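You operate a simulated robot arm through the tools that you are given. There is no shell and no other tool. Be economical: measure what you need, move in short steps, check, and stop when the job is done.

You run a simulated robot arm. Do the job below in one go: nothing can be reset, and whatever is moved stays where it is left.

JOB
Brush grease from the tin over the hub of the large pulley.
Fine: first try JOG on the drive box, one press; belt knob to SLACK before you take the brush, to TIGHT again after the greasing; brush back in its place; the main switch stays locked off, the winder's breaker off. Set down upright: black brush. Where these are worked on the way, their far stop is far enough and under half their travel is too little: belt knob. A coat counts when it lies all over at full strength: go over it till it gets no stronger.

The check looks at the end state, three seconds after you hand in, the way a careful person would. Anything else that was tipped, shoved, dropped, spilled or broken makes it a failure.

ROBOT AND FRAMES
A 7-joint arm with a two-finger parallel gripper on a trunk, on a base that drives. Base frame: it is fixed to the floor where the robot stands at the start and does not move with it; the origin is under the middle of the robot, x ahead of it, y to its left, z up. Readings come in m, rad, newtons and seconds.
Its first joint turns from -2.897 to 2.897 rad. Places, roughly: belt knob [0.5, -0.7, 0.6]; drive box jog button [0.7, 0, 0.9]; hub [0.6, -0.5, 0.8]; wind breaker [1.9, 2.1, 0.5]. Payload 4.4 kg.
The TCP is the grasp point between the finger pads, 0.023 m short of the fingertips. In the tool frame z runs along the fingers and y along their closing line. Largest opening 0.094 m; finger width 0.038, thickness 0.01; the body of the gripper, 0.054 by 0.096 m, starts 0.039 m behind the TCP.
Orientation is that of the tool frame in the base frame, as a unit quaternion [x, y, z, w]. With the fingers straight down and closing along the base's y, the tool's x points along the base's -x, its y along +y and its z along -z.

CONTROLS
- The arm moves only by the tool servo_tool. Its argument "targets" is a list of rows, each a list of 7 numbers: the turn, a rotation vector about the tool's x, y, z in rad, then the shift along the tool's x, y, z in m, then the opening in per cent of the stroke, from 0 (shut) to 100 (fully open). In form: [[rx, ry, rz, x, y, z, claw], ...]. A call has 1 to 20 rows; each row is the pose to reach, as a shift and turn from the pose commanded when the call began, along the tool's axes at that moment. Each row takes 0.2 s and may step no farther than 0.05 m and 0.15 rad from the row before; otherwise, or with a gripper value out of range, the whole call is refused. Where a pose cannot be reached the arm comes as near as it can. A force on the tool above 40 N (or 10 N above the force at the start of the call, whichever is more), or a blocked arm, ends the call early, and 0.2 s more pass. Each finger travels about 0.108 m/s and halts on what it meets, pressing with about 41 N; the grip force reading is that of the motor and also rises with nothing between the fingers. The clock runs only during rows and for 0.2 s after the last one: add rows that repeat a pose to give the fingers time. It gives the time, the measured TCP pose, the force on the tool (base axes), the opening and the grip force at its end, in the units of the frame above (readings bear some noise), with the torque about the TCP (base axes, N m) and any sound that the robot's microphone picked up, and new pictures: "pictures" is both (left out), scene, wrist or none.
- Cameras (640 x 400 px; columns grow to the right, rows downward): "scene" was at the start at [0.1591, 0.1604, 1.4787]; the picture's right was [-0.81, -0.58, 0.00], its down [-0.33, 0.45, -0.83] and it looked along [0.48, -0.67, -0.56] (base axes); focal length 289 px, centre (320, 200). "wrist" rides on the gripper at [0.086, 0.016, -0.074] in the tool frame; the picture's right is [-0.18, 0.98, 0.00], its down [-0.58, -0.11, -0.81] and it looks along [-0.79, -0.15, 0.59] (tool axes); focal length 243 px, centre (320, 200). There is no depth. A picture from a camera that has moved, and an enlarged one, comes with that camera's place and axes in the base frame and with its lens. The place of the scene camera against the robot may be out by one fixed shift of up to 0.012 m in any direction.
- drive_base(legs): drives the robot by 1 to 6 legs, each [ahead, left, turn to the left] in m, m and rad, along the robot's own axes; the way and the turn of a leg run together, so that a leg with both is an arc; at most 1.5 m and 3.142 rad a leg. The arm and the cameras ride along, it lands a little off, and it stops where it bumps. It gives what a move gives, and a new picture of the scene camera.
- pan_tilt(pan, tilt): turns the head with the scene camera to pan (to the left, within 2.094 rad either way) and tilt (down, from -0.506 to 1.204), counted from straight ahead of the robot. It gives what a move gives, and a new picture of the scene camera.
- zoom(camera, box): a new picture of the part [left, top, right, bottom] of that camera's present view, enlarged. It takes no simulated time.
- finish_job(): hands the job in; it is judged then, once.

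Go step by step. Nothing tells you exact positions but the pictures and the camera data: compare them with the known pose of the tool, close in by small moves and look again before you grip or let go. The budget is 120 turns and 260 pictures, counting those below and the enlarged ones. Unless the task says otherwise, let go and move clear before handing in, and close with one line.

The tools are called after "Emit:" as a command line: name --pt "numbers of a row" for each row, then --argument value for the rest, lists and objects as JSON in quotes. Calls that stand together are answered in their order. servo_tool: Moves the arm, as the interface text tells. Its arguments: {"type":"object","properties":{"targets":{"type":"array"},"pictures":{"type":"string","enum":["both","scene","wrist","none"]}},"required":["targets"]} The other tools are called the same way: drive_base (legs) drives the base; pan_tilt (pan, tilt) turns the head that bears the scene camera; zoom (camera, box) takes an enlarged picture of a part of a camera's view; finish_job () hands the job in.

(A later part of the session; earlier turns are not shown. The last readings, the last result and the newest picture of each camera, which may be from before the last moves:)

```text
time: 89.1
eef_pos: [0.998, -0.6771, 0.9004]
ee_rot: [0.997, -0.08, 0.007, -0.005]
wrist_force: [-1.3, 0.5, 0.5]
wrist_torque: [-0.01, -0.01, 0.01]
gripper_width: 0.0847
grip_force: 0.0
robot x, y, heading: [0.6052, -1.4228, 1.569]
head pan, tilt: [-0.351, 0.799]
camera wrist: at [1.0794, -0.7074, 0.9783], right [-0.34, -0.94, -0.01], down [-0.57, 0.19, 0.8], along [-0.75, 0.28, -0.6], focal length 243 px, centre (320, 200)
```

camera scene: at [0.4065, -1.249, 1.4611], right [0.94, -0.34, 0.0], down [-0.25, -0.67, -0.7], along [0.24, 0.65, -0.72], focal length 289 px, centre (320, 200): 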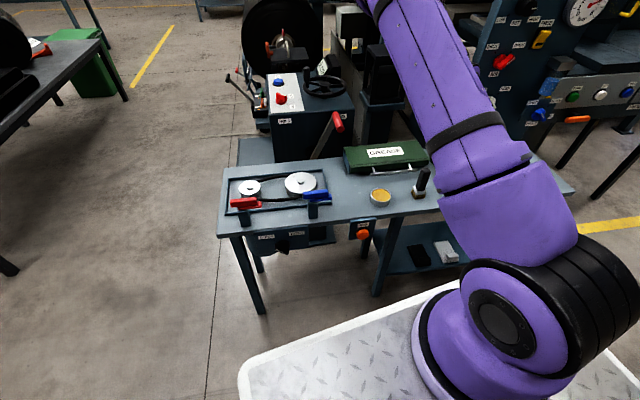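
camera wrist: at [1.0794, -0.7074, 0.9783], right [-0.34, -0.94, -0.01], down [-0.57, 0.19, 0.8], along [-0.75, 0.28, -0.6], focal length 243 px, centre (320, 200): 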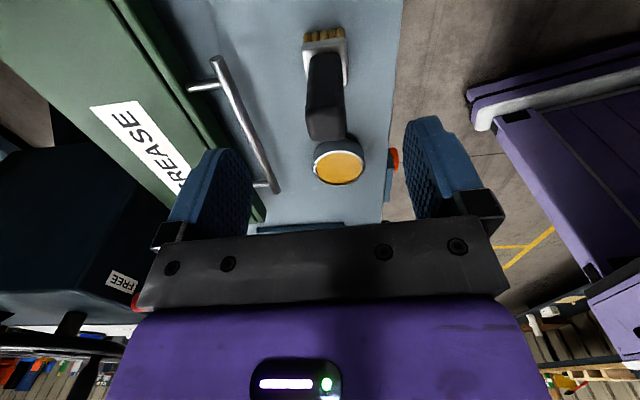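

Emit:
servo_tool --pt "0 0 0 -0.018 0.0 0.0 90" --pt "0 0 0 -0.018 0.0 0.03 90" --pt "0 0 0 -0.018 0.0 0.055 90" --pt "0 0 0 -0.018 0.0 0.055 90"

Emit:
zoom --camera "scene" --box '[340, 90, 540, 260]'

```text
time: 90.1
eef_pos: [0.9798, -0.6742, 0.8464]
ee_rot: [0.997, -0.078, 0.007, -0.005]
wrist_force: [0.4, -0.8, -0.3]
wrist_torque: [0.0, -0.01, -0.02]
gripper_width: 0.0847
grip_force: 0.0
robot x, y, heading: [0.6102, -1.4217, 1.572]
head pan, tilt: [-0.351, 0.799]
camera scene: at [0.4066, -1.249, 1.4611], right [0.94, -0.34, 0.0], down [-0.25, -0.67, -0.7], along [0.24, 0.65, -0.72], focal length 289 px, centre (320, 200)
camera wrist: at [1.0626, -0.7035, 0.9239], right [-0.34, -0.94, -0.01], down [-0.57, 0.19, 0.8], along [-0.75, 0.28, -0.6], focal length 243 px, centre (320, 200)
```

scene: 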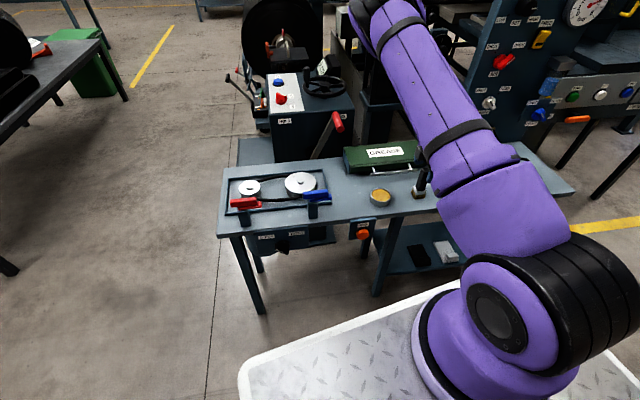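
wrist: 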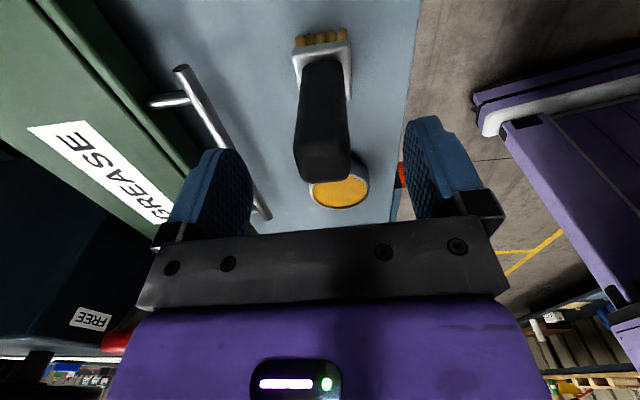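

```text
2.35 times, centred on (440, 175) of scene
camera zoom: at [0.4066, -1.249, 1.4611], right [0.94, -0.34, 0.0], down [-0.25, -0.67, -0.7], along [0.24, 0.65, -0.72], focal length 680 px, centre (38, 259)
```

zoom: 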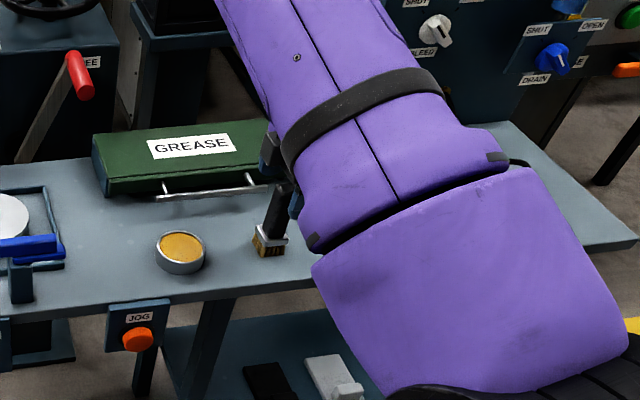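

Handle on axis, top ≈0.83. I descend 3.4 cm and close on it.

Emit:
servo_tool --pt "0 0 0 0 0 0.015 90" --pt "0 0 0 0 0 0.034 90" --pt "0 0 0 0 0 0.034 60" --pt "0 0 0 0 0 0.034 45" --pt "0 0 0 0 0 0.034 30" --pt "0 0 0 0 0 0.034 20" --pt "0 0 0 0 0 0.034 10" --pt "0 0 0 0 0 0.034 10"

```text
time: 91.9
eef_pos: [0.9822, -0.6746, 0.8133]
ee_rot: [0.997, -0.078, 0.008, -0.005]
wrist_force: [0.5, -0.1, 0.3]
wrist_torque: [-0.02, -0.04, 0.03]
gripper_width: 0.0273
grip_force: 41.0
robot x, y, heading: [0.6074, -1.4198, 1.571]
head pan, tilt: [-0.351, 0.799]
camera scene: at [0.4066, -1.2489, 1.4611], right [0.94, -0.34, 0.0], down [-0.25, -0.67, -0.7], along [0.24, 0.65, -0.72], focal length 289 px, centre (320, 200)
camera wrist: at [1.0641, -0.7048, 0.8897], right [-0.34, -0.94, -0.01], down [-0.57, 0.19, 0.8], along [-0.75, 0.28, -0.6], focal length 243 px, centre (320, 200)
```

scene: 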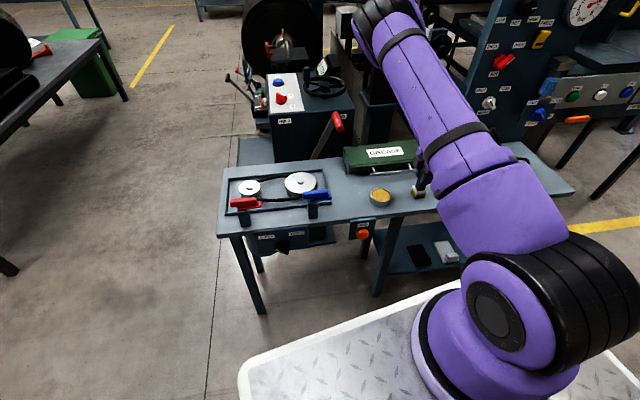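
wrist: 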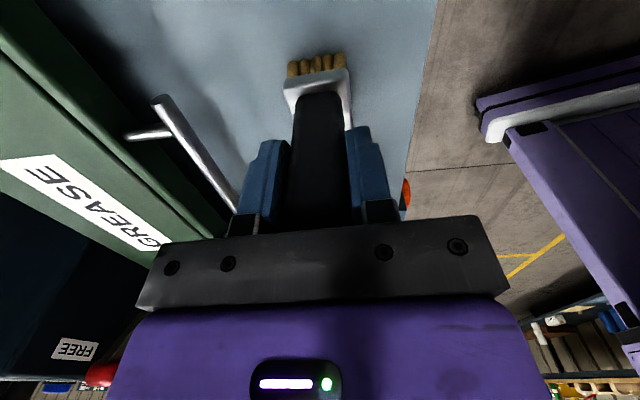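

Brush gripped (home TCP [0.982,-0.675,0.813]). I lift it and move over the tin at ≈[0.832,-0.645].

Emit:
servo_tool --pt "0 0 0 0 0 -0.03 10" --pt "0 0 0 0 0 -0.06 10" --pt "0 0 0 0 0 -0.09 10" --pt "0 0 0 -0.04 -0.002 -0.09 10" --pt "0 0 0 -0.08 -0.004 -0.09 10" --pt "0 0 0 -0.12 -0.006 -0.09 10" --pt "0 0 0 -0.153 -0.006 -0.09 10" --pt "0 0 0 -0.153 -0.006 -0.09 10"

Emit:
zoom --camera "scene" --box '[300, 110, 500, 260]'

Emit:
zoom --camera "wrist" --box '[180, 0, 460, 180]'

```text
time: 93.7
eef_pos: [0.8299, -0.6454, 0.9022]
ee_rot: [0.997, -0.079, 0.009, -0.005]
wrist_force: [0.5, 0.6, -1.6]
wrist_torque: [-0.01, 0.02, -0.02]
gripper_width: 0.0276
grip_force: 41.0
robot x, y, heading: [0.607, -1.4253, 1.569]
head pan, tilt: [-0.351, 0.799]
camera scene: at [0.4066, -1.2489, 1.4611], right [0.94, -0.34, 0.0], down [-0.25, -0.67, -0.7], along [0.24, 0.65, -0.72], focal length 289 px, centre (320, 200)
camera wrist: at [0.9129, -0.6754, 0.9793], right [-0.34, -0.94, -0.01], down [-0.57, 0.19, 0.8], along [-0.75, 0.28, -0.6], focal length 243 px, centre (320, 200)
```

scene: 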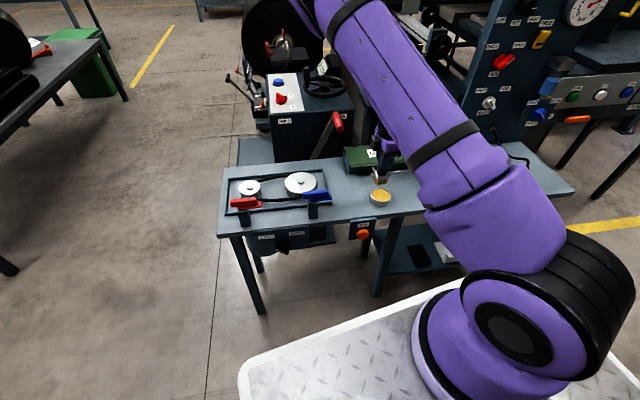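
wrist: 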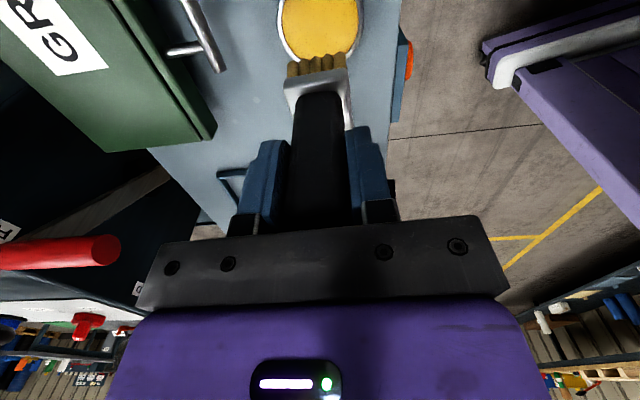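

```text
2.67 times, centred on (400, 185) of scene
camera zoom: at [0.4066, -1.2489, 1.4611], right [0.94, -0.34, 0.0], down [-0.25, -0.67, -0.7], along [0.24, 0.65, -0.72], focal length 771 px, centre (107, 240)
```

zoom: 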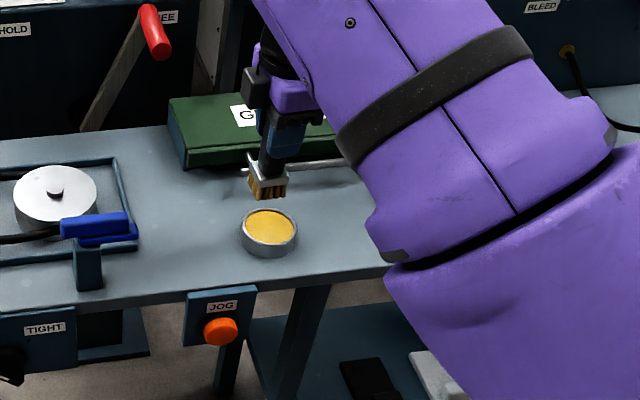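

```text
2.22 times, centred on (320, 90) of wrist
camera zoom: at [0.9129, -0.6754, 0.9793], right [-0.34, -0.94, -0.01], down [-0.57, 0.19, 0.8], along [-0.75, 0.28, -0.6], focal length 539 px, centre (320, 444)
```

zoom: 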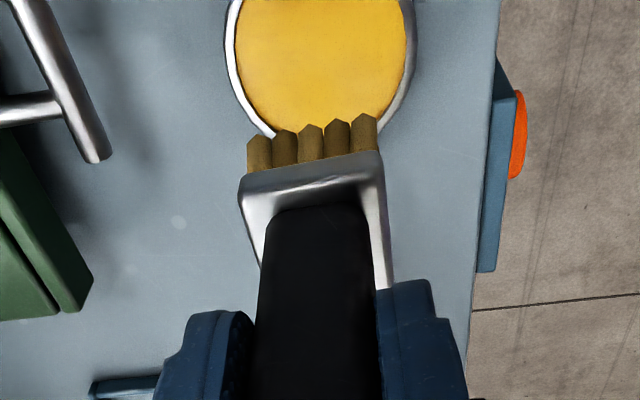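

Nearly centred; I shift 1 cm in tool x and dip with small swirl.

Emit:
servo_tool --pt "0 0 0 0.01 0 0.02 10" --pt "0 0 0 0.01 0 0.045 10" --pt "0 0 0 0.01 0 0.06 10" --pt "0 0 0 0.01 0 0.068 10" --pt "0 0 0 0.01 0 0.074 10" --pt "0 0 0 0.01 0 0.074 10" --pt "0 0 0 0.016 0 0.074 10" --pt "0 0 0 0.004 0 0.074 10" --pt "0 0 0 0.01 0 0.074 10"

Emit:
zoom --camera "scene" --box '[330, 130, 450, 230]'

```text
time: 95.7
eef_pos: [0.8397, -0.6472, 0.8271]
ee_rot: [0.997, -0.078, 0.008, -0.006]
wrist_force: [-6.5, -0.4, 18.8]
wrist_torque: [-0.46, 0.28, -0.1]
gripper_width: 0.0275
grip_force: 41.0
robot x, y, heading: [0.6043, -1.4243, 1.575]
head pan, tilt: [-0.351, 0.799]
camera scene: at [0.406, -1.2496, 1.4611], right [0.94, -0.34, 0.0], down [-0.25, -0.67, -0.7], along [0.24, 0.66, -0.72], focal length 289 px, centre (320, 200)
camera wrist: at [0.9218, -0.6764, 0.9037], right [-0.33, -0.94, -0.01], down [-0.57, 0.19, 0.8], along [-0.75, 0.28, -0.6], focal length 243 px, centre (320, 200)
```

scene: 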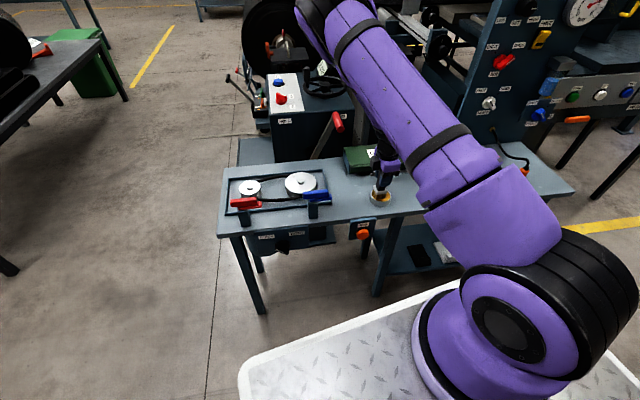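
wrist: 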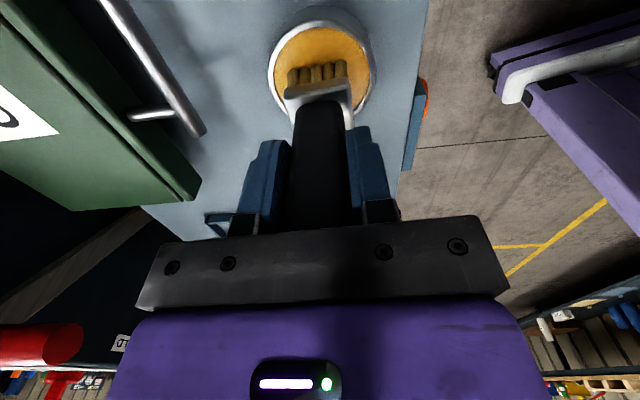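

```text
4.00 times, centred on (390, 180) of scene
camera zoom: at [0.406, -1.2496, 1.4611], right [0.94, -0.34, 0.0], down [-0.25, -0.67, -0.7], along [0.24, 0.66, -0.72], focal length 1157 px, centre (40, 280)
```

zoom: 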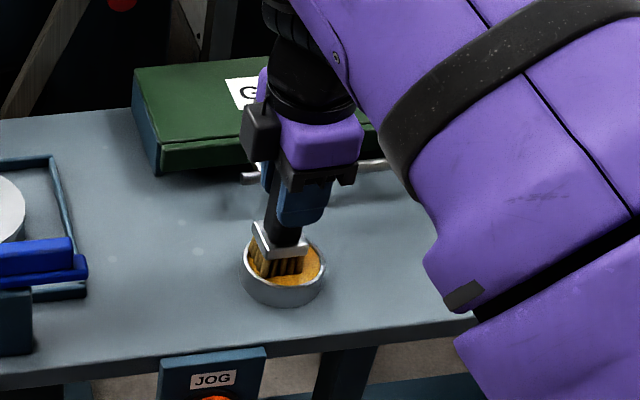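

Bristles are in the grease with ~19 N. I lift and carry it to above the hub at ≈[0.607,-0.506].

Emit:
servo_tool --pt "0 0 0 0 0 -0.04 10" --pt "0 0 0 0 0 -0.08 10" --pt "0 0 0 0 0 -0.12 10" --pt "0 0 0 -0.035 -0.015 -0.14 10" --pt "0 0 0 -0.075 -0.03 -0.14 10" --pt "0 0 0 -0.115 -0.045 -0.14 10" --pt "0 0 0 -0.155 -0.06 -0.14 10" --pt "0 0 0 -0.195 -0.075 -0.14 10" --pt "0 0 0 -0.225 -0.09 -0.14 10" --pt "0 0 0 -0.24 -0.098 -0.14 10" --pt "0 0 0 -0.24 -0.098 -0.14 10"

Emit:
zoom --camera "scene" --box '[200, 110, 400, 240]'

Emit:
zoom --camera "wrist" --box '[180, 0, 460, 180]'

```text
time: 98.1
eef_pos: [0.6175, -0.5159, 0.9648]
ee_rot: [0.997, -0.078, 0.008, -0.005]
wrist_force: [-0.4, -0.4, -1.0]
wrist_torque: [-0.02, 0.0, 0.0]
gripper_width: 0.0275
grip_force: 41.3
robot x, y, heading: [0.6048, -1.4245, 1.569]
head pan, tilt: [-0.351, 0.799]
camera scene: at [0.4065, -1.2489, 1.4611], right [0.94, -0.34, 0.0], down [-0.25, -0.67, -0.7], along [0.24, 0.65, -0.72], focal length 289 px, centre (320, 200)
camera wrist: at [0.7003, -0.5452, 1.0411], right [-0.34, -0.94, -0.01], down [-0.57, 0.19, 0.8], along [-0.75, 0.28, -0.6], focal length 243 px, centre (320, 200)
```

scene: 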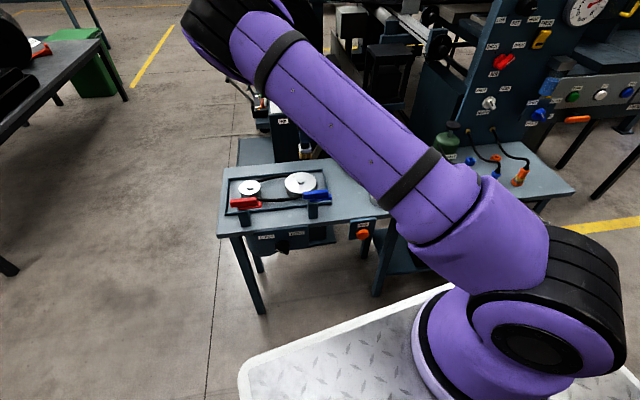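
wrist: 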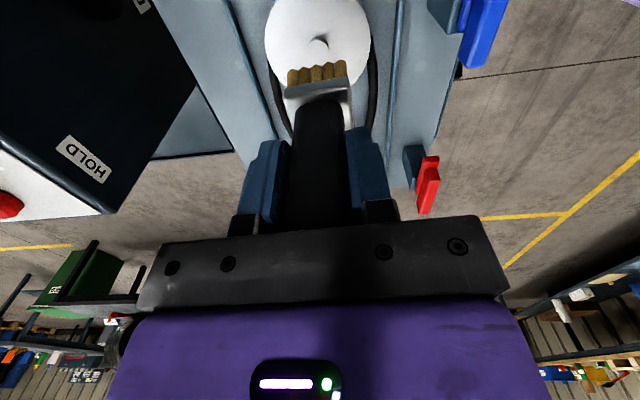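

```text
3.08 times, centred on (300, 175) of scene
camera zoom: at [0.4065, -1.2489, 1.4611], right [0.94, -0.34, 0.0], down [-0.25, -0.67, -0.7], along [0.24, 0.65, -0.72], focal length 890 px, centre (382, 277)
```

zoom: 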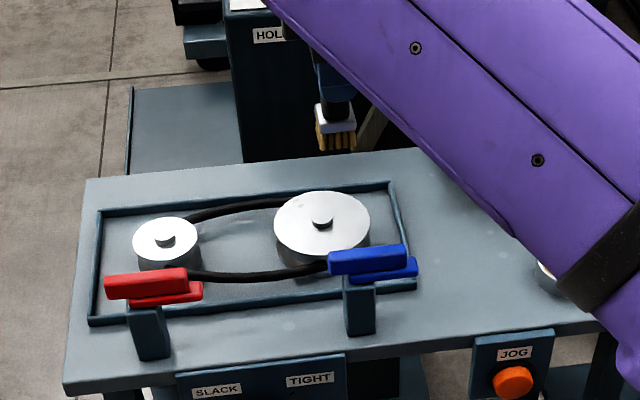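

```text
2.22 times, centred on (320, 90) of wrist
camera zoom: at [0.7003, -0.5452, 1.0411], right [-0.34, -0.94, -0.01], down [-0.57, 0.19, 0.8], along [-0.75, 0.28, -0.6], focal length 539 px, centre (320, 444)
```

zoom: 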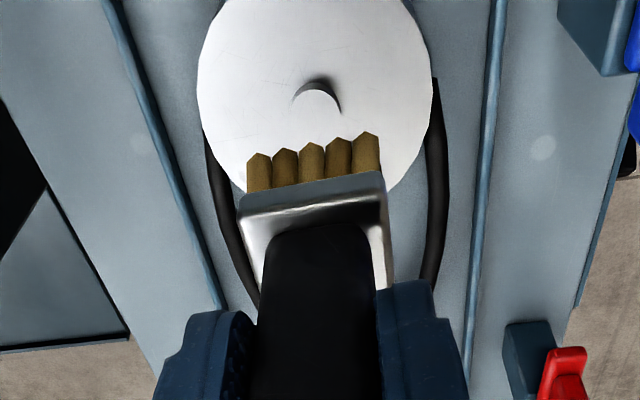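

Boss top triangulates to ≈[0.605,-0.508,0.763]. I shift over it and come down slowly.

Emit:
servo_tool --pt "0 0 0 -0.017 -0.004 0.0 10" --pt "0 0 0 -0.017 -0.004 0.03 10" --pt "0 0 0 -0.017 -0.004 0.055 10" --pt "0 0 0 -0.017 -0.004 0.065 10" --pt "0 0 0 -0.017 -0.004 0.07 10" --pt "0 0 0 -0.017 -0.004 0.07 10"

Emit:
zoom --camera "scene" --box '[220, 120, 360, 220]'

Emit:
zoom --camera "wrist" --box '[180, 0, 460, 180]'

```text
time: 99.5
eef_pos: [0.6035, -0.5081, 0.893]
ee_rot: [0.997, -0.078, 0.008, -0.004]
wrist_force: [-0.4, 0.7, -0.7]
wrist_torque: [-0.01, 0.04, 0.04]
gripper_width: 0.0275
grip_force: 41.4
robot x, y, heading: [0.6044, -1.4198, 1.572]
head pan, tilt: [-0.351, 0.799]
camera scene: at [0.4065, -1.2489, 1.4611], right [0.94, -0.34, 0.0], down [-0.25, -0.67, -0.7], along [0.24, 0.65, -0.72], focal length 289 px, centre (320, 200)
camera wrist: at [0.6851, -0.5369, 0.9702], right [-0.34, -0.94, -0.01], down [-0.57, 0.19, 0.8], along [-0.75, 0.28, -0.6], focal length 243 px, centre (320, 200)
```

scene: 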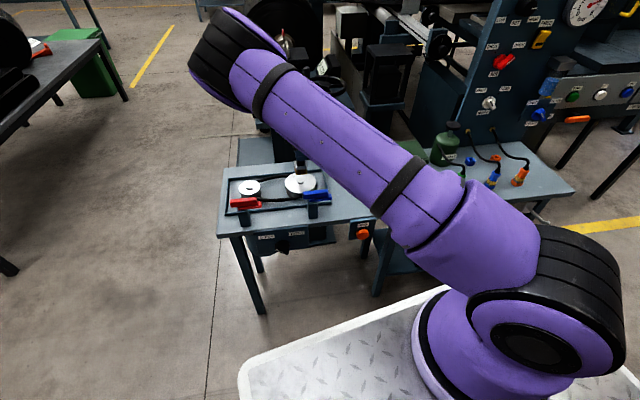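
wrist: 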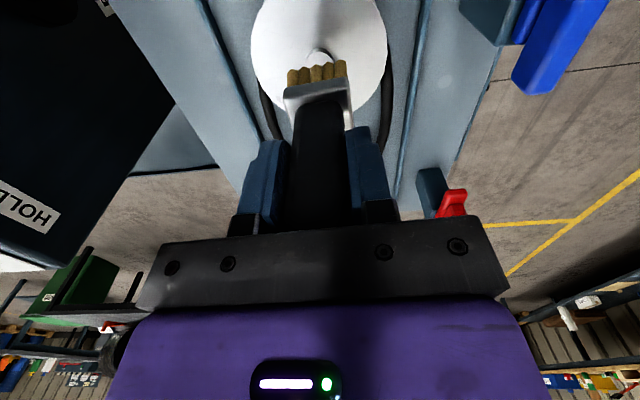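

```text
4.00 times, centred on (290, 170) of scene
camera zoom: at [0.4065, -1.2489, 1.4611], right [0.94, -0.34, 0.0], down [-0.25, -0.67, -0.7], along [0.24, 0.65, -0.72], focal length 1157 px, centre (440, 320)
```

zoom: 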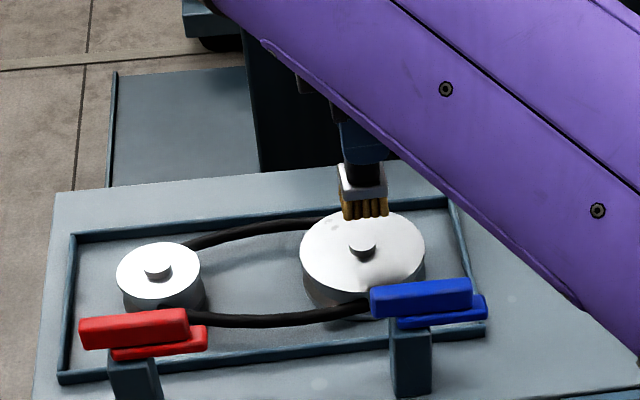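

```text
2.22 times, centred on (320, 90) of wrist
camera zoom: at [0.6851, -0.5369, 0.9702], right [-0.34, -0.94, -0.01], down [-0.57, 0.19, 0.8], along [-0.75, 0.28, -0.6], focal length 539 px, centre (320, 444)
```

zoom: 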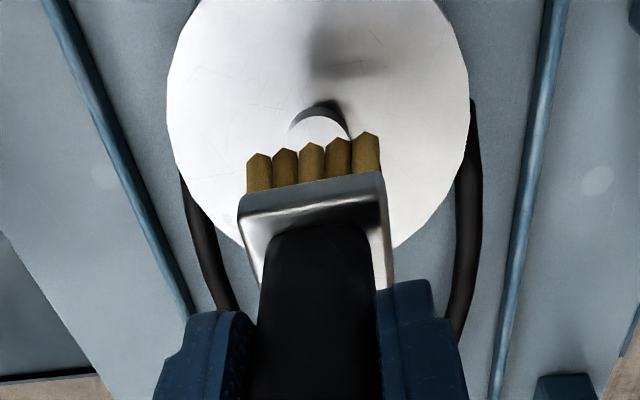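

Aligned; gap ≈3 cm. I lower gently to contact.

Emit:
servo_tool --pt "0 0 0 0 0 0.015 10" --pt "0 0 0 0 0 0.025 10" --pt "0 0 0 0 0 0.03 10" --pt "0 0 0 0 0 0.034 10" --pt "0 0 0 0 0 0.038 10" --pt "0 0 0 0 0 0.038 10" --pictures "wrist"

Emit:
zoom --camera "scene" --box '[220, 120, 360, 220]'

```text
time: 100.9
eef_pos: [0.6031, -0.5057, 0.8552]
ee_rot: [0.997, -0.079, 0.008, -0.004]
wrist_force: [-0.6, 0.7, -0.5]
wrist_torque: [-0.01, -0.02, -0.02]
gripper_width: 0.0277
grip_force: 40.9
robot x, y, heading: [0.6054, -1.422, 1.565]
head pan, tilt: [-0.351, 0.799]
camera wrist: at [0.6856, -0.5358, 0.9324], right [-0.34, -0.94, -0.01], down [-0.57, 0.19, 0.8], along [-0.75, 0.28, -0.6], focal length 243 px, centre (320, 200)
```

wrist: 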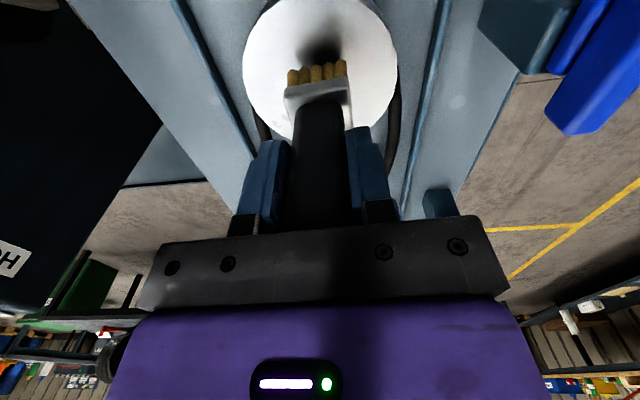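

```text
4.00 times, centred on (290, 170) of scene
camera zoom: at [0.4065, -1.2488, 1.4611], right [0.94, -0.34, 0.0], down [-0.25, -0.67, -0.7], along [0.24, 0.65, -0.72], focal length 1157 px, centre (440, 320)
```

zoom: 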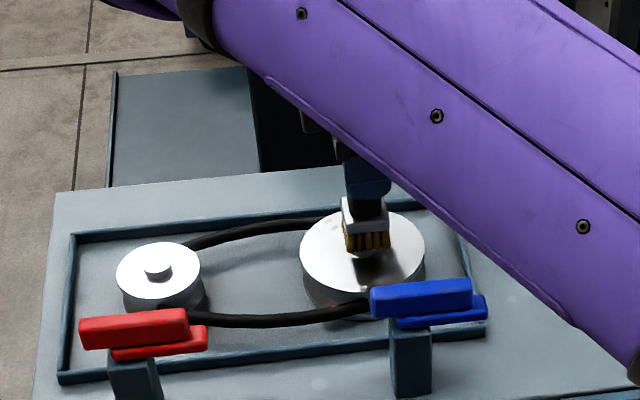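

Emit:
servo_tool --pt "0 0 0 0 0 0.004 10" --pt "0 0 0 0 0 0.008 10" --pt "0 0 0 0 0 0.011 10" --pt "0 0 0 0 0 0.014 10" --pt "0 0 0 0 0 0.014 10" --pictures "wrist"

Emit:
zoom --camera "scene" --box '[250, 130, 350, 210]'

```text
time: 102.1
eef_pos: [0.6027, -0.5054, 0.8441]
ee_rot: [0.997, -0.078, 0.008, -0.007]
wrist_force: [-2.4, -0.7, 36.3]
wrist_torque: [-0.78, -0.29, -0.02]
gripper_width: 0.0277
grip_force: 41.5
robot x, y, heading: [0.6057, -1.4232, 1.571]
head pan, tilt: [-0.351, 0.799]
camera wrist: at [0.6853, -0.5357, 0.9212], right [-0.34, -0.94, -0.02], down [-0.57, 0.19, 0.8], along [-0.75, 0.28, -0.6], focal length 243 px, centre (320, 200)
```

wrist: 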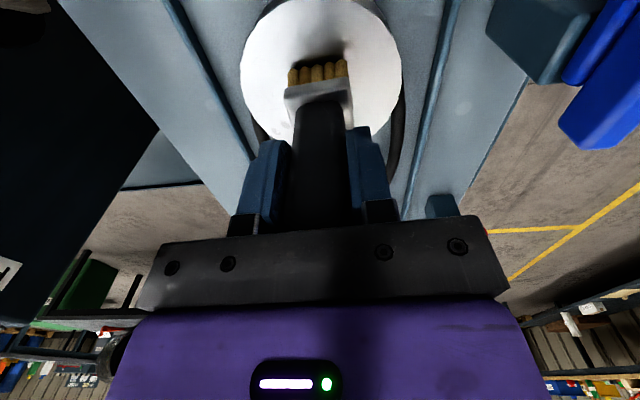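

```text
5.00 times, centred on (300, 170) of scene
camera zoom: at [0.4064, -1.2504, 1.4613], right [0.94, -0.34, 0.0], down [-0.25, -0.67, -0.7], along [0.24, 0.66, -0.72], focal length 1446 px, centre (420, 350)
```

zoom: 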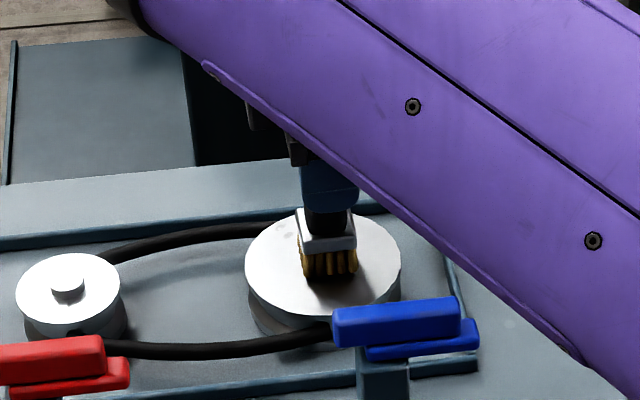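

Contact (36 N). I ease off 3 mm and stroke back and forth over the hub, then lift to look.

Emit:
servo_tool --pt "0 0 0 0 0 -0.003 10" --pt "0 0 0 0.01 0 -0.003 10" --pt "0 0 0 0.0 0 -0.003 10" --pt "0 0 0 -0.01 0 -0.003 10" --pt "0 0 0 0.0 0 -0.003 10" --pt "0 0 0 0 0.01 -0.003 10" --pt "0 0 0 0 0.0 -0.003 10" --pt "0 0 0 0 -0.01 -0.003 10" --pt "0 0 0 0 0 -0.003 10" --pt "0 0 0 0 0 -0.02 10" --pt "0 0 0 0.03 -0.0 -0.05 10" --pt "0 0 0 0.07 -0.0 -0.06 10" --pt "0 0 0 0.09 -0.0 -0.06 10" --pt "0 0 0 0.09 -0.0 -0.06 10" --pictures "wrist"

Emit:
zoom --camera "scene" --box '[250, 130, 350, 210]'

Emit:
zoom --camera "wrist" --box '[240, 20, 400, 120]'

```text
time: 105.1
eef_pos: [0.6906, -0.522, 0.9025]
ee_rot: [0.997, -0.078, 0.008, -0.005]
wrist_force: [-0.6, -0.1, -0.9]
wrist_torque: [0.0, -0.01, 0.01]
gripper_width: 0.0276
grip_force: 41.0
robot x, y, heading: [0.6071, -1.4228, 1.57]
head pan, tilt: [-0.351, 0.799]
camera wrist: at [0.7732, -0.5509, 0.9788], right [-0.34, -0.94, -0.01], down [-0.57, 0.19, 0.8], along [-0.75, 0.28, -0.6], focal length 243 px, centre (320, 200)
```

wrist: 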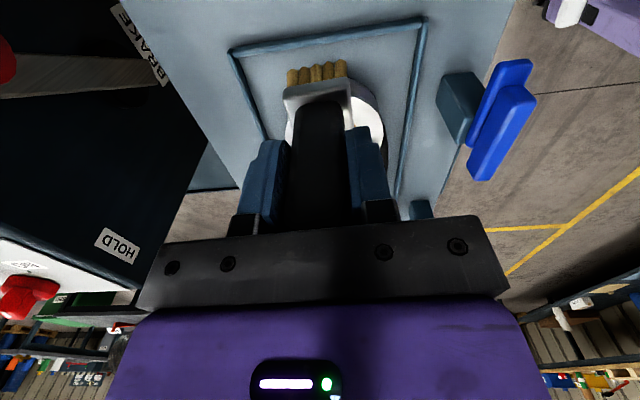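

```text
5.00 times, centred on (300, 170) of scene
camera zoom: at [0.4066, -1.2488, 1.4611], right [0.94, -0.34, 0.0], down [-0.25, -0.67, -0.7], along [0.24, 0.65, -0.72], focal length 1446 px, centre (420, 350)
```

zoom: 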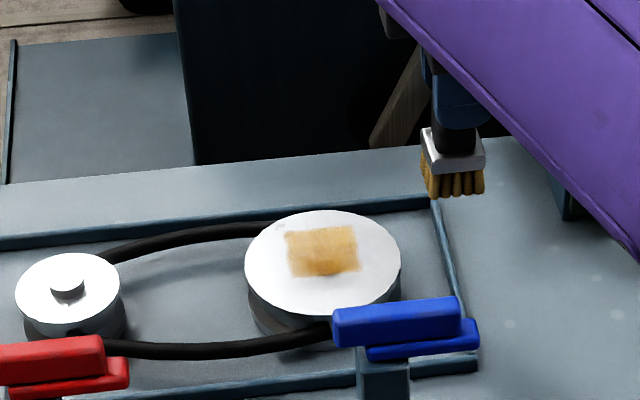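

```text
4.00 times, centred on (320, 70) of wrist
camera zoom: at [0.7732, -0.5509, 0.9788], right [-0.34, -0.94, -0.01], down [-0.57, 0.19, 0.8], along [-0.75, 0.28, -0.6], focal length 970 px, centre (320, 720)
```

zoom: 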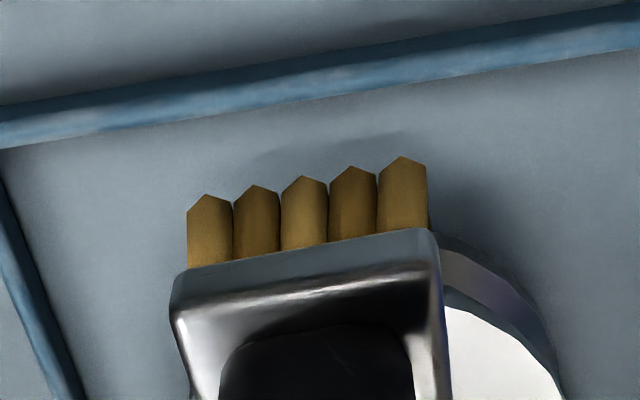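

Grease goes on: a first patch lies on the pulley face around the boss, slightly toward +y (true centre ≈[0.603,-0.5175]). I stroke the centre again and then probe contact on the face beside the boss.

Emit:
servo_tool --pt "0 0 0 -0.04 0.004 0.0 10" --pt "0 0 0 -0.075 0.008 0.02 10" --pt "0 0 0 -0.0872 0.0093 0.05 10" --pt "0 0 0 -0.0872 0.0093 0.057 10" --pt "0 0 0 -0.0752 0.0093 0.057 10" --pt "0 0 0 -0.0872 0.0093 0.057 10" --pt "0 0 0 -0.0992 0.0093 0.057 10" --pt "0 0 0 -0.0872 0.0093 0.057 10" --pt "0 0 0 -0.0752 0.0093 0.057 10" --pt "0 0 0 -0.0872 0.0093 0.057 10" --pt "0 0 0 -0.0992 0.0093 0.057 10" --pt "0 0 0 -0.0872 0.0093 0.057 10" --pt "0 0 0 -0.0872 0.0093 0.045 10" --pt "0 0 0 -0.0522 0.0093 0.045 10" --pt "0 0 0 -0.0522 0.0093 0.058 10" --pt "0 0 0 -0.0522 0.0093 0.062 10" --pt "0 0 0 -0.0522 0.0093 0.065 10" --pt "0 0 0 -0.0522 0.0093 0.065 10" --pictures "none"

Emit:
zoom --camera "scene" --box '[250, 130, 350, 210]'

```text
time: 108.7
eef_pos: [0.6387, -0.5212, 0.841]
ee_rot: [0.997, -0.078, 0.008, -0.006]
wrist_force: [-0.4, -2.2, 15.6]
wrist_torque: [-0.44, -0.01, -0.01]
gripper_width: 0.0277
grip_force: 41.1
robot x, y, heading: [0.6079, -1.4221, 1.57]
head pan, tilt: [-0.351, 0.799]
stopped in row 17: the force on the tool passed its limit at 44 N (the readings are from after the stop); the commanded pose is now the measured one
```

```text
5.00 times, centred on (300, 170) of scene
camera zoom: at [0.4064, -1.2497, 1.4612], right [0.94, -0.34, 0.0], down [-0.25, -0.67, -0.7], along [0.24, 0.66, -0.72], focal length 1446 px, centre (420, 350)
```

zoom: 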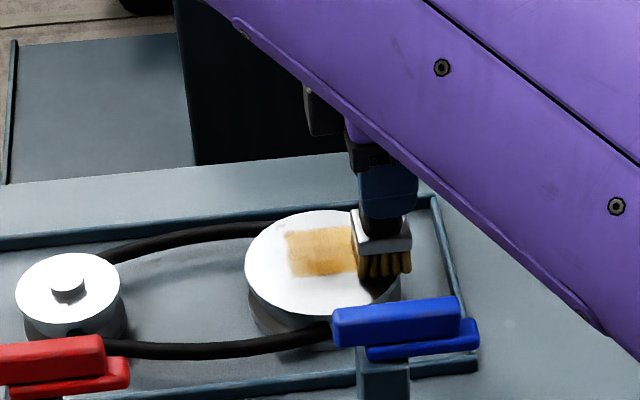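

Face contact is at about TCP z 0.841-0.843. I lift off and look whether the coat extends.

Emit:
servo_tool --pt "0 0 0 0 0 -0.02 10" --pt "0 0 0 0.03 0 -0.05 10" --pt "0 0 0 0.06 0 -0.06 10" --pt "0 0 0 0.1 0 -0.06 10" --pt "0 0 0 0.1 0 -0.06 10" --pictures "none"

Emit:
zoom --camera "scene" --box '[270, 150, 340, 206]'

```text
time: 109.9
eef_pos: [0.7385, -0.5375, 0.9007]
ee_rot: [0.997, -0.079, 0.007, -0.006]
wrist_force: [0.8, -1.1, -1.2]
wrist_torque: [-0.01, 0.01, 0.01]
gripper_width: 0.0278
grip_force: 40.7
robot x, y, heading: [0.6091, -1.4216, 1.568]
head pan, tilt: [-0.351, 0.799]
```

```text
7.14 times, centred on (305, 178) of scene
camera zoom: at [0.4065, -1.249, 1.4611], right [0.94, -0.34, 0.0], down [-0.25, -0.67, -0.7], along [0.24, 0.65, -0.72], focal length 2065 px, centre (427, 357)
```

zoom: 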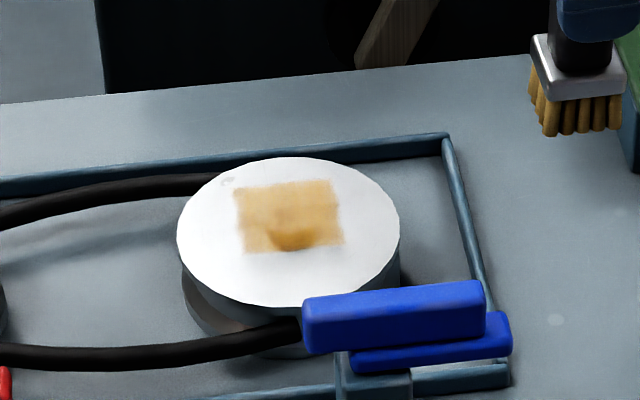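

The coat shows as a square around the boss. I re-dip, to strengthen it with further passes.

Emit:
servo_tool --pt "0 0 0 0 0 -0.04 10" --pt "0 0 0 0 0.045 -0.04 10" --pt "0 0 0 0 0.0924 -0.04 10" --pt "0 0 0 0.045 0.0924 -0.04 10" --pt "0 0 0 0.09 0.0924 -0.04 10" --pt "0 0 0 0.117 0.0924 -0.04 10" --pt "0 0 0 0.117 0.0924 0.0 10" --pt "0 0 0 0.117 0.0924 0.04 10" --pt "0 0 0 0.117 0.0924 0.065 10" --pt "0 0 0 0.117 0.0924 0.0715 10" --pt "0 0 0 0.123 0.0924 0.0715 10" --pt "0 0 0 0.111 0.0924 0.0715 10" --pt "0 0 0 0.117 0.0924 0.0715 10" --pictures "wrist"

```text
time: 112.7
eef_pos: [0.8371, -0.6458, 0.8282]
ee_rot: [0.997, -0.078, 0.008, -0.005]
wrist_force: [0.0, 0.4, -0.8]
wrist_torque: [-0.02, -0.01, -0.01]
gripper_width: 0.0274
grip_force: 40.6
robot x, y, heading: [0.606, -1.4252, 1.574]
head pan, tilt: [-0.351, 0.799]
camera wrist: at [0.9196, -0.6757, 0.9064], right [-0.34, -0.94, -0.02], down [-0.57, 0.19, 0.8], along [-0.75, 0.28, -0.6], focal length 243 px, centre (320, 200)
```

wrist: 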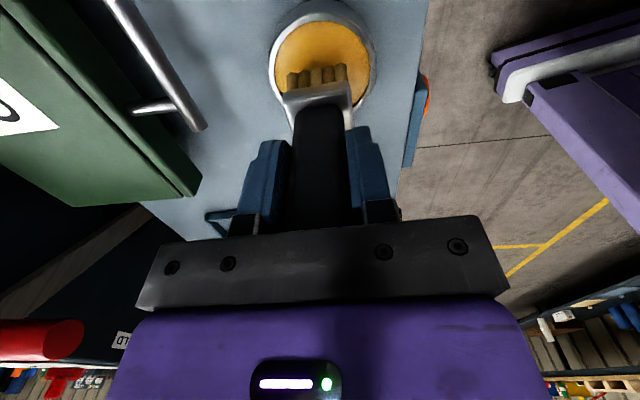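

No contact: the brush slid up slightly in the grip. I go a few mm deeper.

Emit:
servo_tool --pt "0 0 0 0 0 0.002 10" --pt "0 0 0 0 0 0.004 10" --pt "0 0 0 0.006 0 0.004 10" --pt "0 0 0 -0.006 0 0.004 10" --pt "0 0 0 0 0 0.004 10" --pt "0 0 0 0 0 0.004 10" --pictures "none"

```text
time: 114.1
eef_pos: [0.8385, -0.6453, 0.8265]
ee_rot: [0.997, -0.078, 0.008, -0.005]
wrist_force: [0.0, -0.3, -0.9]
wrist_torque: [0.02, -0.03, 0.02]
gripper_width: 0.0273
grip_force: 41.0
robot x, y, heading: [0.6088, -1.4234, 1.575]
head pan, tilt: [-0.351, 0.799]
```

Emit:
servo_tool --pt "0 0 0 0 0 0.002 10" --pt "0 0 0 0 0 0.004 10" --pt "0 0 0 0 0 0.006 10" --pt "0 0 0 0 0 0.006 10" --pictures "none"

Emit:
zoom --camera "wrist" --box '[240, 0, 400, 120]'

```text
time: 114.9
eef_pos: [0.8389, -0.6447, 0.8236]
ee_rot: [0.997, -0.078, 0.008, -0.008]
wrist_force: [-2.2, -2.9, 18.3]
wrist_torque: [-0.65, -0.17, -0.07]
gripper_width: 0.0274
grip_force: 41.3
robot x, y, heading: [0.6091, -1.4257, 1.575]
head pan, tilt: [-0.351, 0.799]
stopped in row 4: the force on the tool passed its limit at 44 N (the readings are from after the stop); the commanded pose is now the measured one
```

```text
3.33 times, centred on (320, 60) of wrist
camera zoom: at [0.9216, -0.6749, 0.8996], right [-0.34, -0.94, -0.02], down [-0.57, 0.19, 0.8], along [-0.75, 0.28, -0.6], focal length 809 px, centre (320, 667)
```

zoom: 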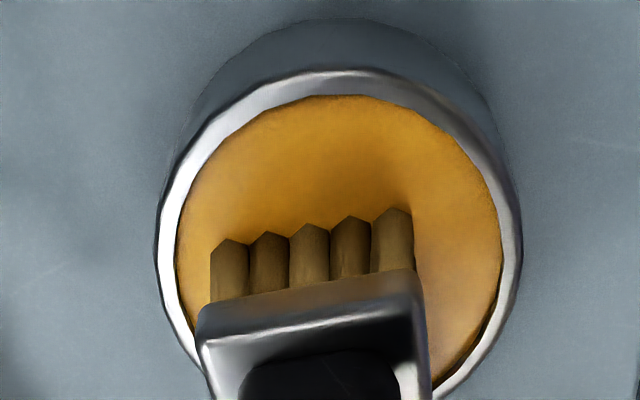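

Contact again (bristles loaded). I lift and return above the hub centre, then lower to just above it.

Emit:
servo_tool --pt "0 0 0 0 0 -0.04 10" --pt "0 0 0 0 0 -0.08 10" --pt "0 0 0 0 0 -0.11 10" --pt "0 0 0 -0.045 -0.01 -0.11 10" --pt "0 0 0 -0.09 -0.025 -0.11 10" --pt "0 0 0 -0.13 -0.045 -0.11 10" --pt "0 0 0 -0.17 -0.065 -0.11 10" --pt "0 0 0 -0.21 -0.08 -0.11 10" --pt "0 0 0 -0.2528 -0.0885 -0.1 10" --pt "0 0 0 -0.2528 -0.0885 -0.06 10" --pt "0 0 0 -0.2528 -0.0885 -0.03 10" --pt "0 0 0 -0.2528 -0.0885 -0.022 10" --pt "0 0 0 -0.2528 -0.0885 -0.019 10" --pt "0 0 0 -0.2528 -0.0885 -0.018 10" --pt "0 0 0 -0.2528 -0.0885 -0.018 10" --pictures "wrist"

Emit:
zoom --camera "scene" --box '[270, 150, 340, 206]'

```text
time: 118.2
eef_pos: [0.6023, -0.517, 0.8405]
ee_rot: [0.997, -0.078, 0.006, -0.011]
wrist_force: [-0.5, -1.8, 13.7]
wrist_torque: [-0.44, -0.19, -0.05]
gripper_width: 0.0275
grip_force: 41.0
robot x, y, heading: [0.6046, -1.4187, 1.568]
head pan, tilt: [-0.351, 0.799]
stopped in row 15: the force on the tool passed its limit at 41 N (the readings are from after the stop); the commanded pose is now the measured one
camera wrist: at [0.6852, -0.5464, 0.9176], right [-0.34, -0.94, -0.02], down [-0.57, 0.18, 0.8], along [-0.75, 0.28, -0.6], focal length 243 px, centre (320, 200)
```

wrist: 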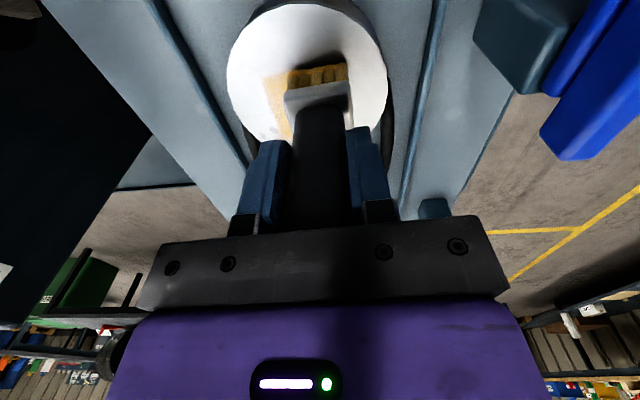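

```text
7.14 times, centred on (305, 178) of scene
camera zoom: at [0.4063, -1.2496, 1.4612], right [0.94, -0.34, 0.0], down [-0.25, -0.67, -0.7], along [0.24, 0.65, -0.72], focal length 2065 px, centre (427, 357)
```

zoom: 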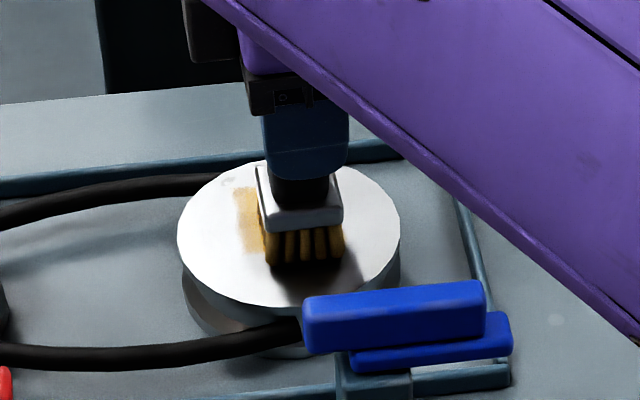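

The coat follows the bristle footprint, so I must raster the whole face and re-dip when it runs dry. With the fresh load I stroke the near (-y) strip.

Emit:
servo_tool --pt "0 0 0 0 0 -0.001 10" --pt "0 0 0 0.012 0 -0.001 10" --pt "0 0 0 -0.012 0 -0.001 10" --pt "0 0 0 0 0 -0.01 10" --pt "0 0 0 -0.015 0.03 -0.01 10" --pt "0 0 0 -0.03 0.03 -0.004 10" --pt "0 0 0 -0.03 0.03 0.001 10" --pt "0 0 0 -0.015 0.03 0.001 10" --pt "0 0 0 0.0 0.03 0.001 10" --pt "0 0 0 0.015 0.03 0.001 10" --pt "0 0 0 0.03 0.03 0.001 10" --pictures "none"

Emit:
zoom --camera "scene" --box '[270, 150, 340, 206]'

```text
time: 120.6
eef_pos: [0.624, -0.5497, 0.8406]
ee_rot: [0.997, -0.077, 0.006, -0.011]
wrist_force: [2.2, -0.3, 10.4]
wrist_torque: [-0.11, -0.09, 0.04]
gripper_width: 0.0278
grip_force: 40.7
robot x, y, heading: [0.6109, -1.4248, 1.57]
head pan, tilt: [-0.351, 0.799]
stopped in row 11: the force on the tool passed its limit at 41 N (the readings are from after the stop); the commanded pose is now the measured one
```

```text
7.14 times, centred on (305, 178) of scene
camera zoom: at [0.4064, -1.2495, 1.4612], right [0.94, -0.34, 0.0], down [-0.25, -0.67, -0.7], along [0.24, 0.65, -0.72], focal length 2065 px, centre (427, 357)
```

zoom: 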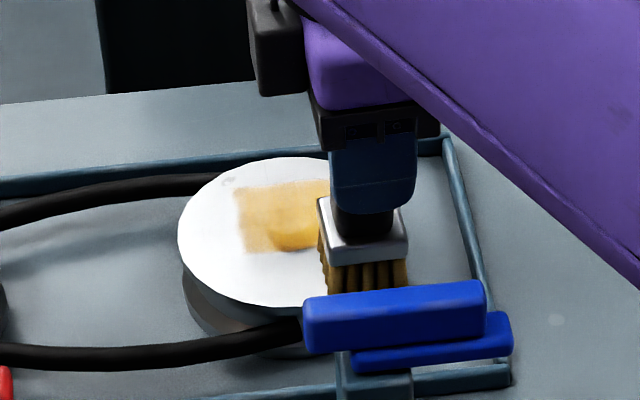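

Only a fixed square around the boss takes grease, and it's getting stronger near the boss. I lift and look at it with the wrist camera from the side.

Emit:
servo_tool --pt "0 0 0 0 0 -0.04 10" --pt "0 0 0 0 0 -0.08 10" --pt "0 0 0 0 0.02 -0.12 10" --pt "0 0 0 0 0.05 -0.13 10" --pt "0 0 0 0 0.05 -0.13 10" --pictures "wrist"

Emit:
zoom --camera "wrist" --box '[160, 0, 320, 100]'

Emit:
zoom --camera "scene" --box '[270, 150, 340, 206]'

```text
time: 121.8
eef_pos: [0.6141, -0.6017, 0.9705]
ee_rot: [0.997, -0.079, 0.006, -0.009]
wrist_force: [-0.5, 0.1, -0.6]
wrist_torque: [-0.02, 0.01, 0.01]
gripper_width: 0.0275
grip_force: 41.2
robot x, y, heading: [0.6074, -1.4225, 1.57]
head pan, tilt: [-0.351, 0.799]
camera wrist: at [0.6966, -0.6327, 1.045], right [-0.33, -0.94, -0.02], down [-0.57, 0.18, 0.8], along [-0.75, 0.28, -0.6], focal length 243 px, centre (320, 200)
```

wrist: 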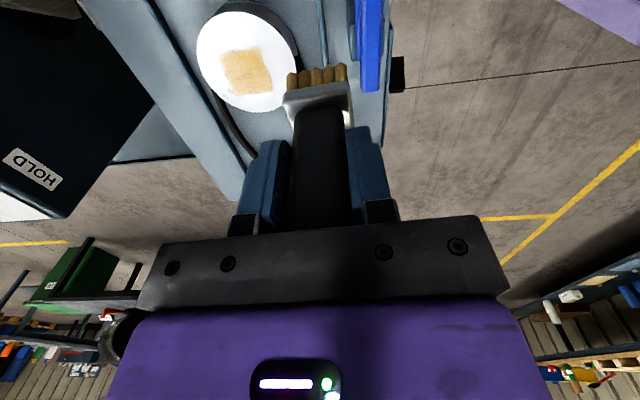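

```text
4.00 times, centred on (240, 50) of wrist
camera zoom: at [0.6966, -0.6327, 1.045], right [-0.33, -0.94, -0.02], down [-0.57, 0.18, 0.8], along [-0.75, 0.28, -0.6], focal length 970 px, centre (640, 800)
```

zoom: 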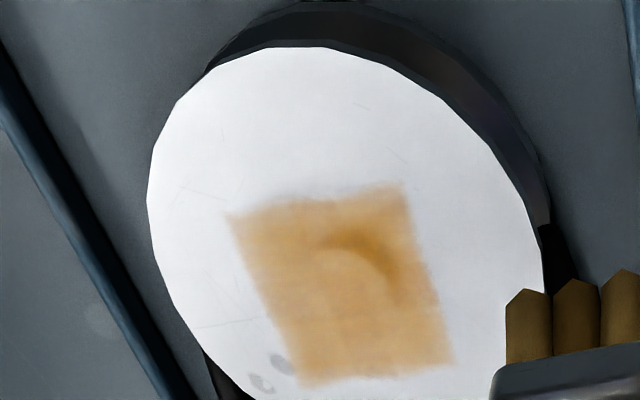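

```text
7.14 times, centred on (305, 178) of scene
camera zoom: at [0.4062, -1.2489, 1.4611], right [0.94, -0.34, 0.0], down [-0.25, -0.67, -0.7], along [0.24, 0.65, -0.72], focal length 2065 px, centre (427, 357)
```

zoom: 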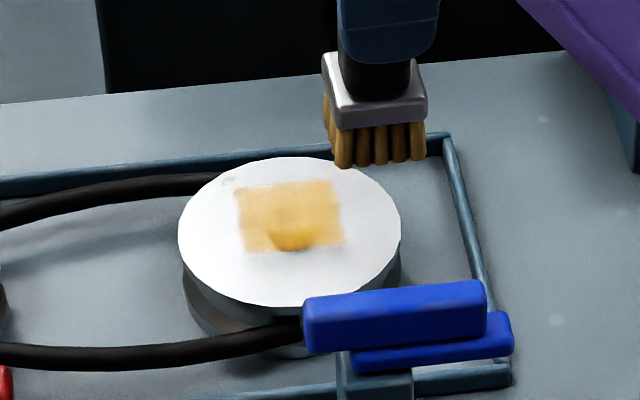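

The coat square floats at boss-top height, centred on the hub at ≈[0.604,-0.510], about 5 cm square. I re-dip for a full overlapping raster.

Emit:
servo_tool --pt "0 0 0 0.046 0.0015 0 10" --pt "0 0 0 0.092 0.003 0 10" --pt "0 0 0 0.138 0.0045 0 10" --pt "0 0 0 0.184 0.006 0 10" --pt "0 0 0 0.228 0.0075 0 10" --pt "0 0 0 0.228 0.0075 0.045 10" --pt "0 0 0 0.228 0.0075 0.09 10" --pt "0 0 0 0.228 0.0075 0.13 10" --pt "0 0 0 0.228 0.0075 0.142 10" --pt "0 0 0 0.228 0.0075 0.146 10" --pt "0 0 0 0.232 0.0075 0.147 10" --pt "0 0 0 0.224 0.0075 0.147 10" --pt "0 0 0 0.228 0.0075 0.147 10" --pictures "none"

```text
time: 124.6
eef_pos: [0.839, -0.6403, 0.8235]
ee_rot: [0.997, -0.077, 0.006, -0.01]
wrist_force: [0.1, -1.2, 0.4]
wrist_torque: [-0.03, -0.02, -0.01]
gripper_width: 0.0274
grip_force: 41.0
robot x, y, heading: [0.609, -1.4215, 1.57]
head pan, tilt: [-0.351, 0.799]
```

Emit:
servo_tool --pt "0 0 0 0 0 0.0015 10" --pt "0 0 0 0 0 0.003 10" --pt "0 0 0 0.0 0 0.0045 10" --pt "0 0 0 0.004 0 0.0045 10" --pt "0 0 0 -0.004 0 0.0045 10" --pt "0 0 0 0 0 0.0045 10" --pictures "none"

```text
time: 125.4
eef_pos: [0.8402, -0.6399, 0.8239]
ee_rot: [0.997, -0.078, 0.006, -0.013]
wrist_force: [-2.6, -4.1, 19.5]
wrist_torque: [-0.69, -0.06, -0.13]
gripper_width: 0.0275
grip_force: 41.0
robot x, y, heading: [0.6069, -1.4183, 1.57]
head pan, tilt: [-0.351, 0.799]
stopped in row 3: the force on the tool passed its limit at 43 N (the readings are from after the stop); the commanded pose is now the measured one
```

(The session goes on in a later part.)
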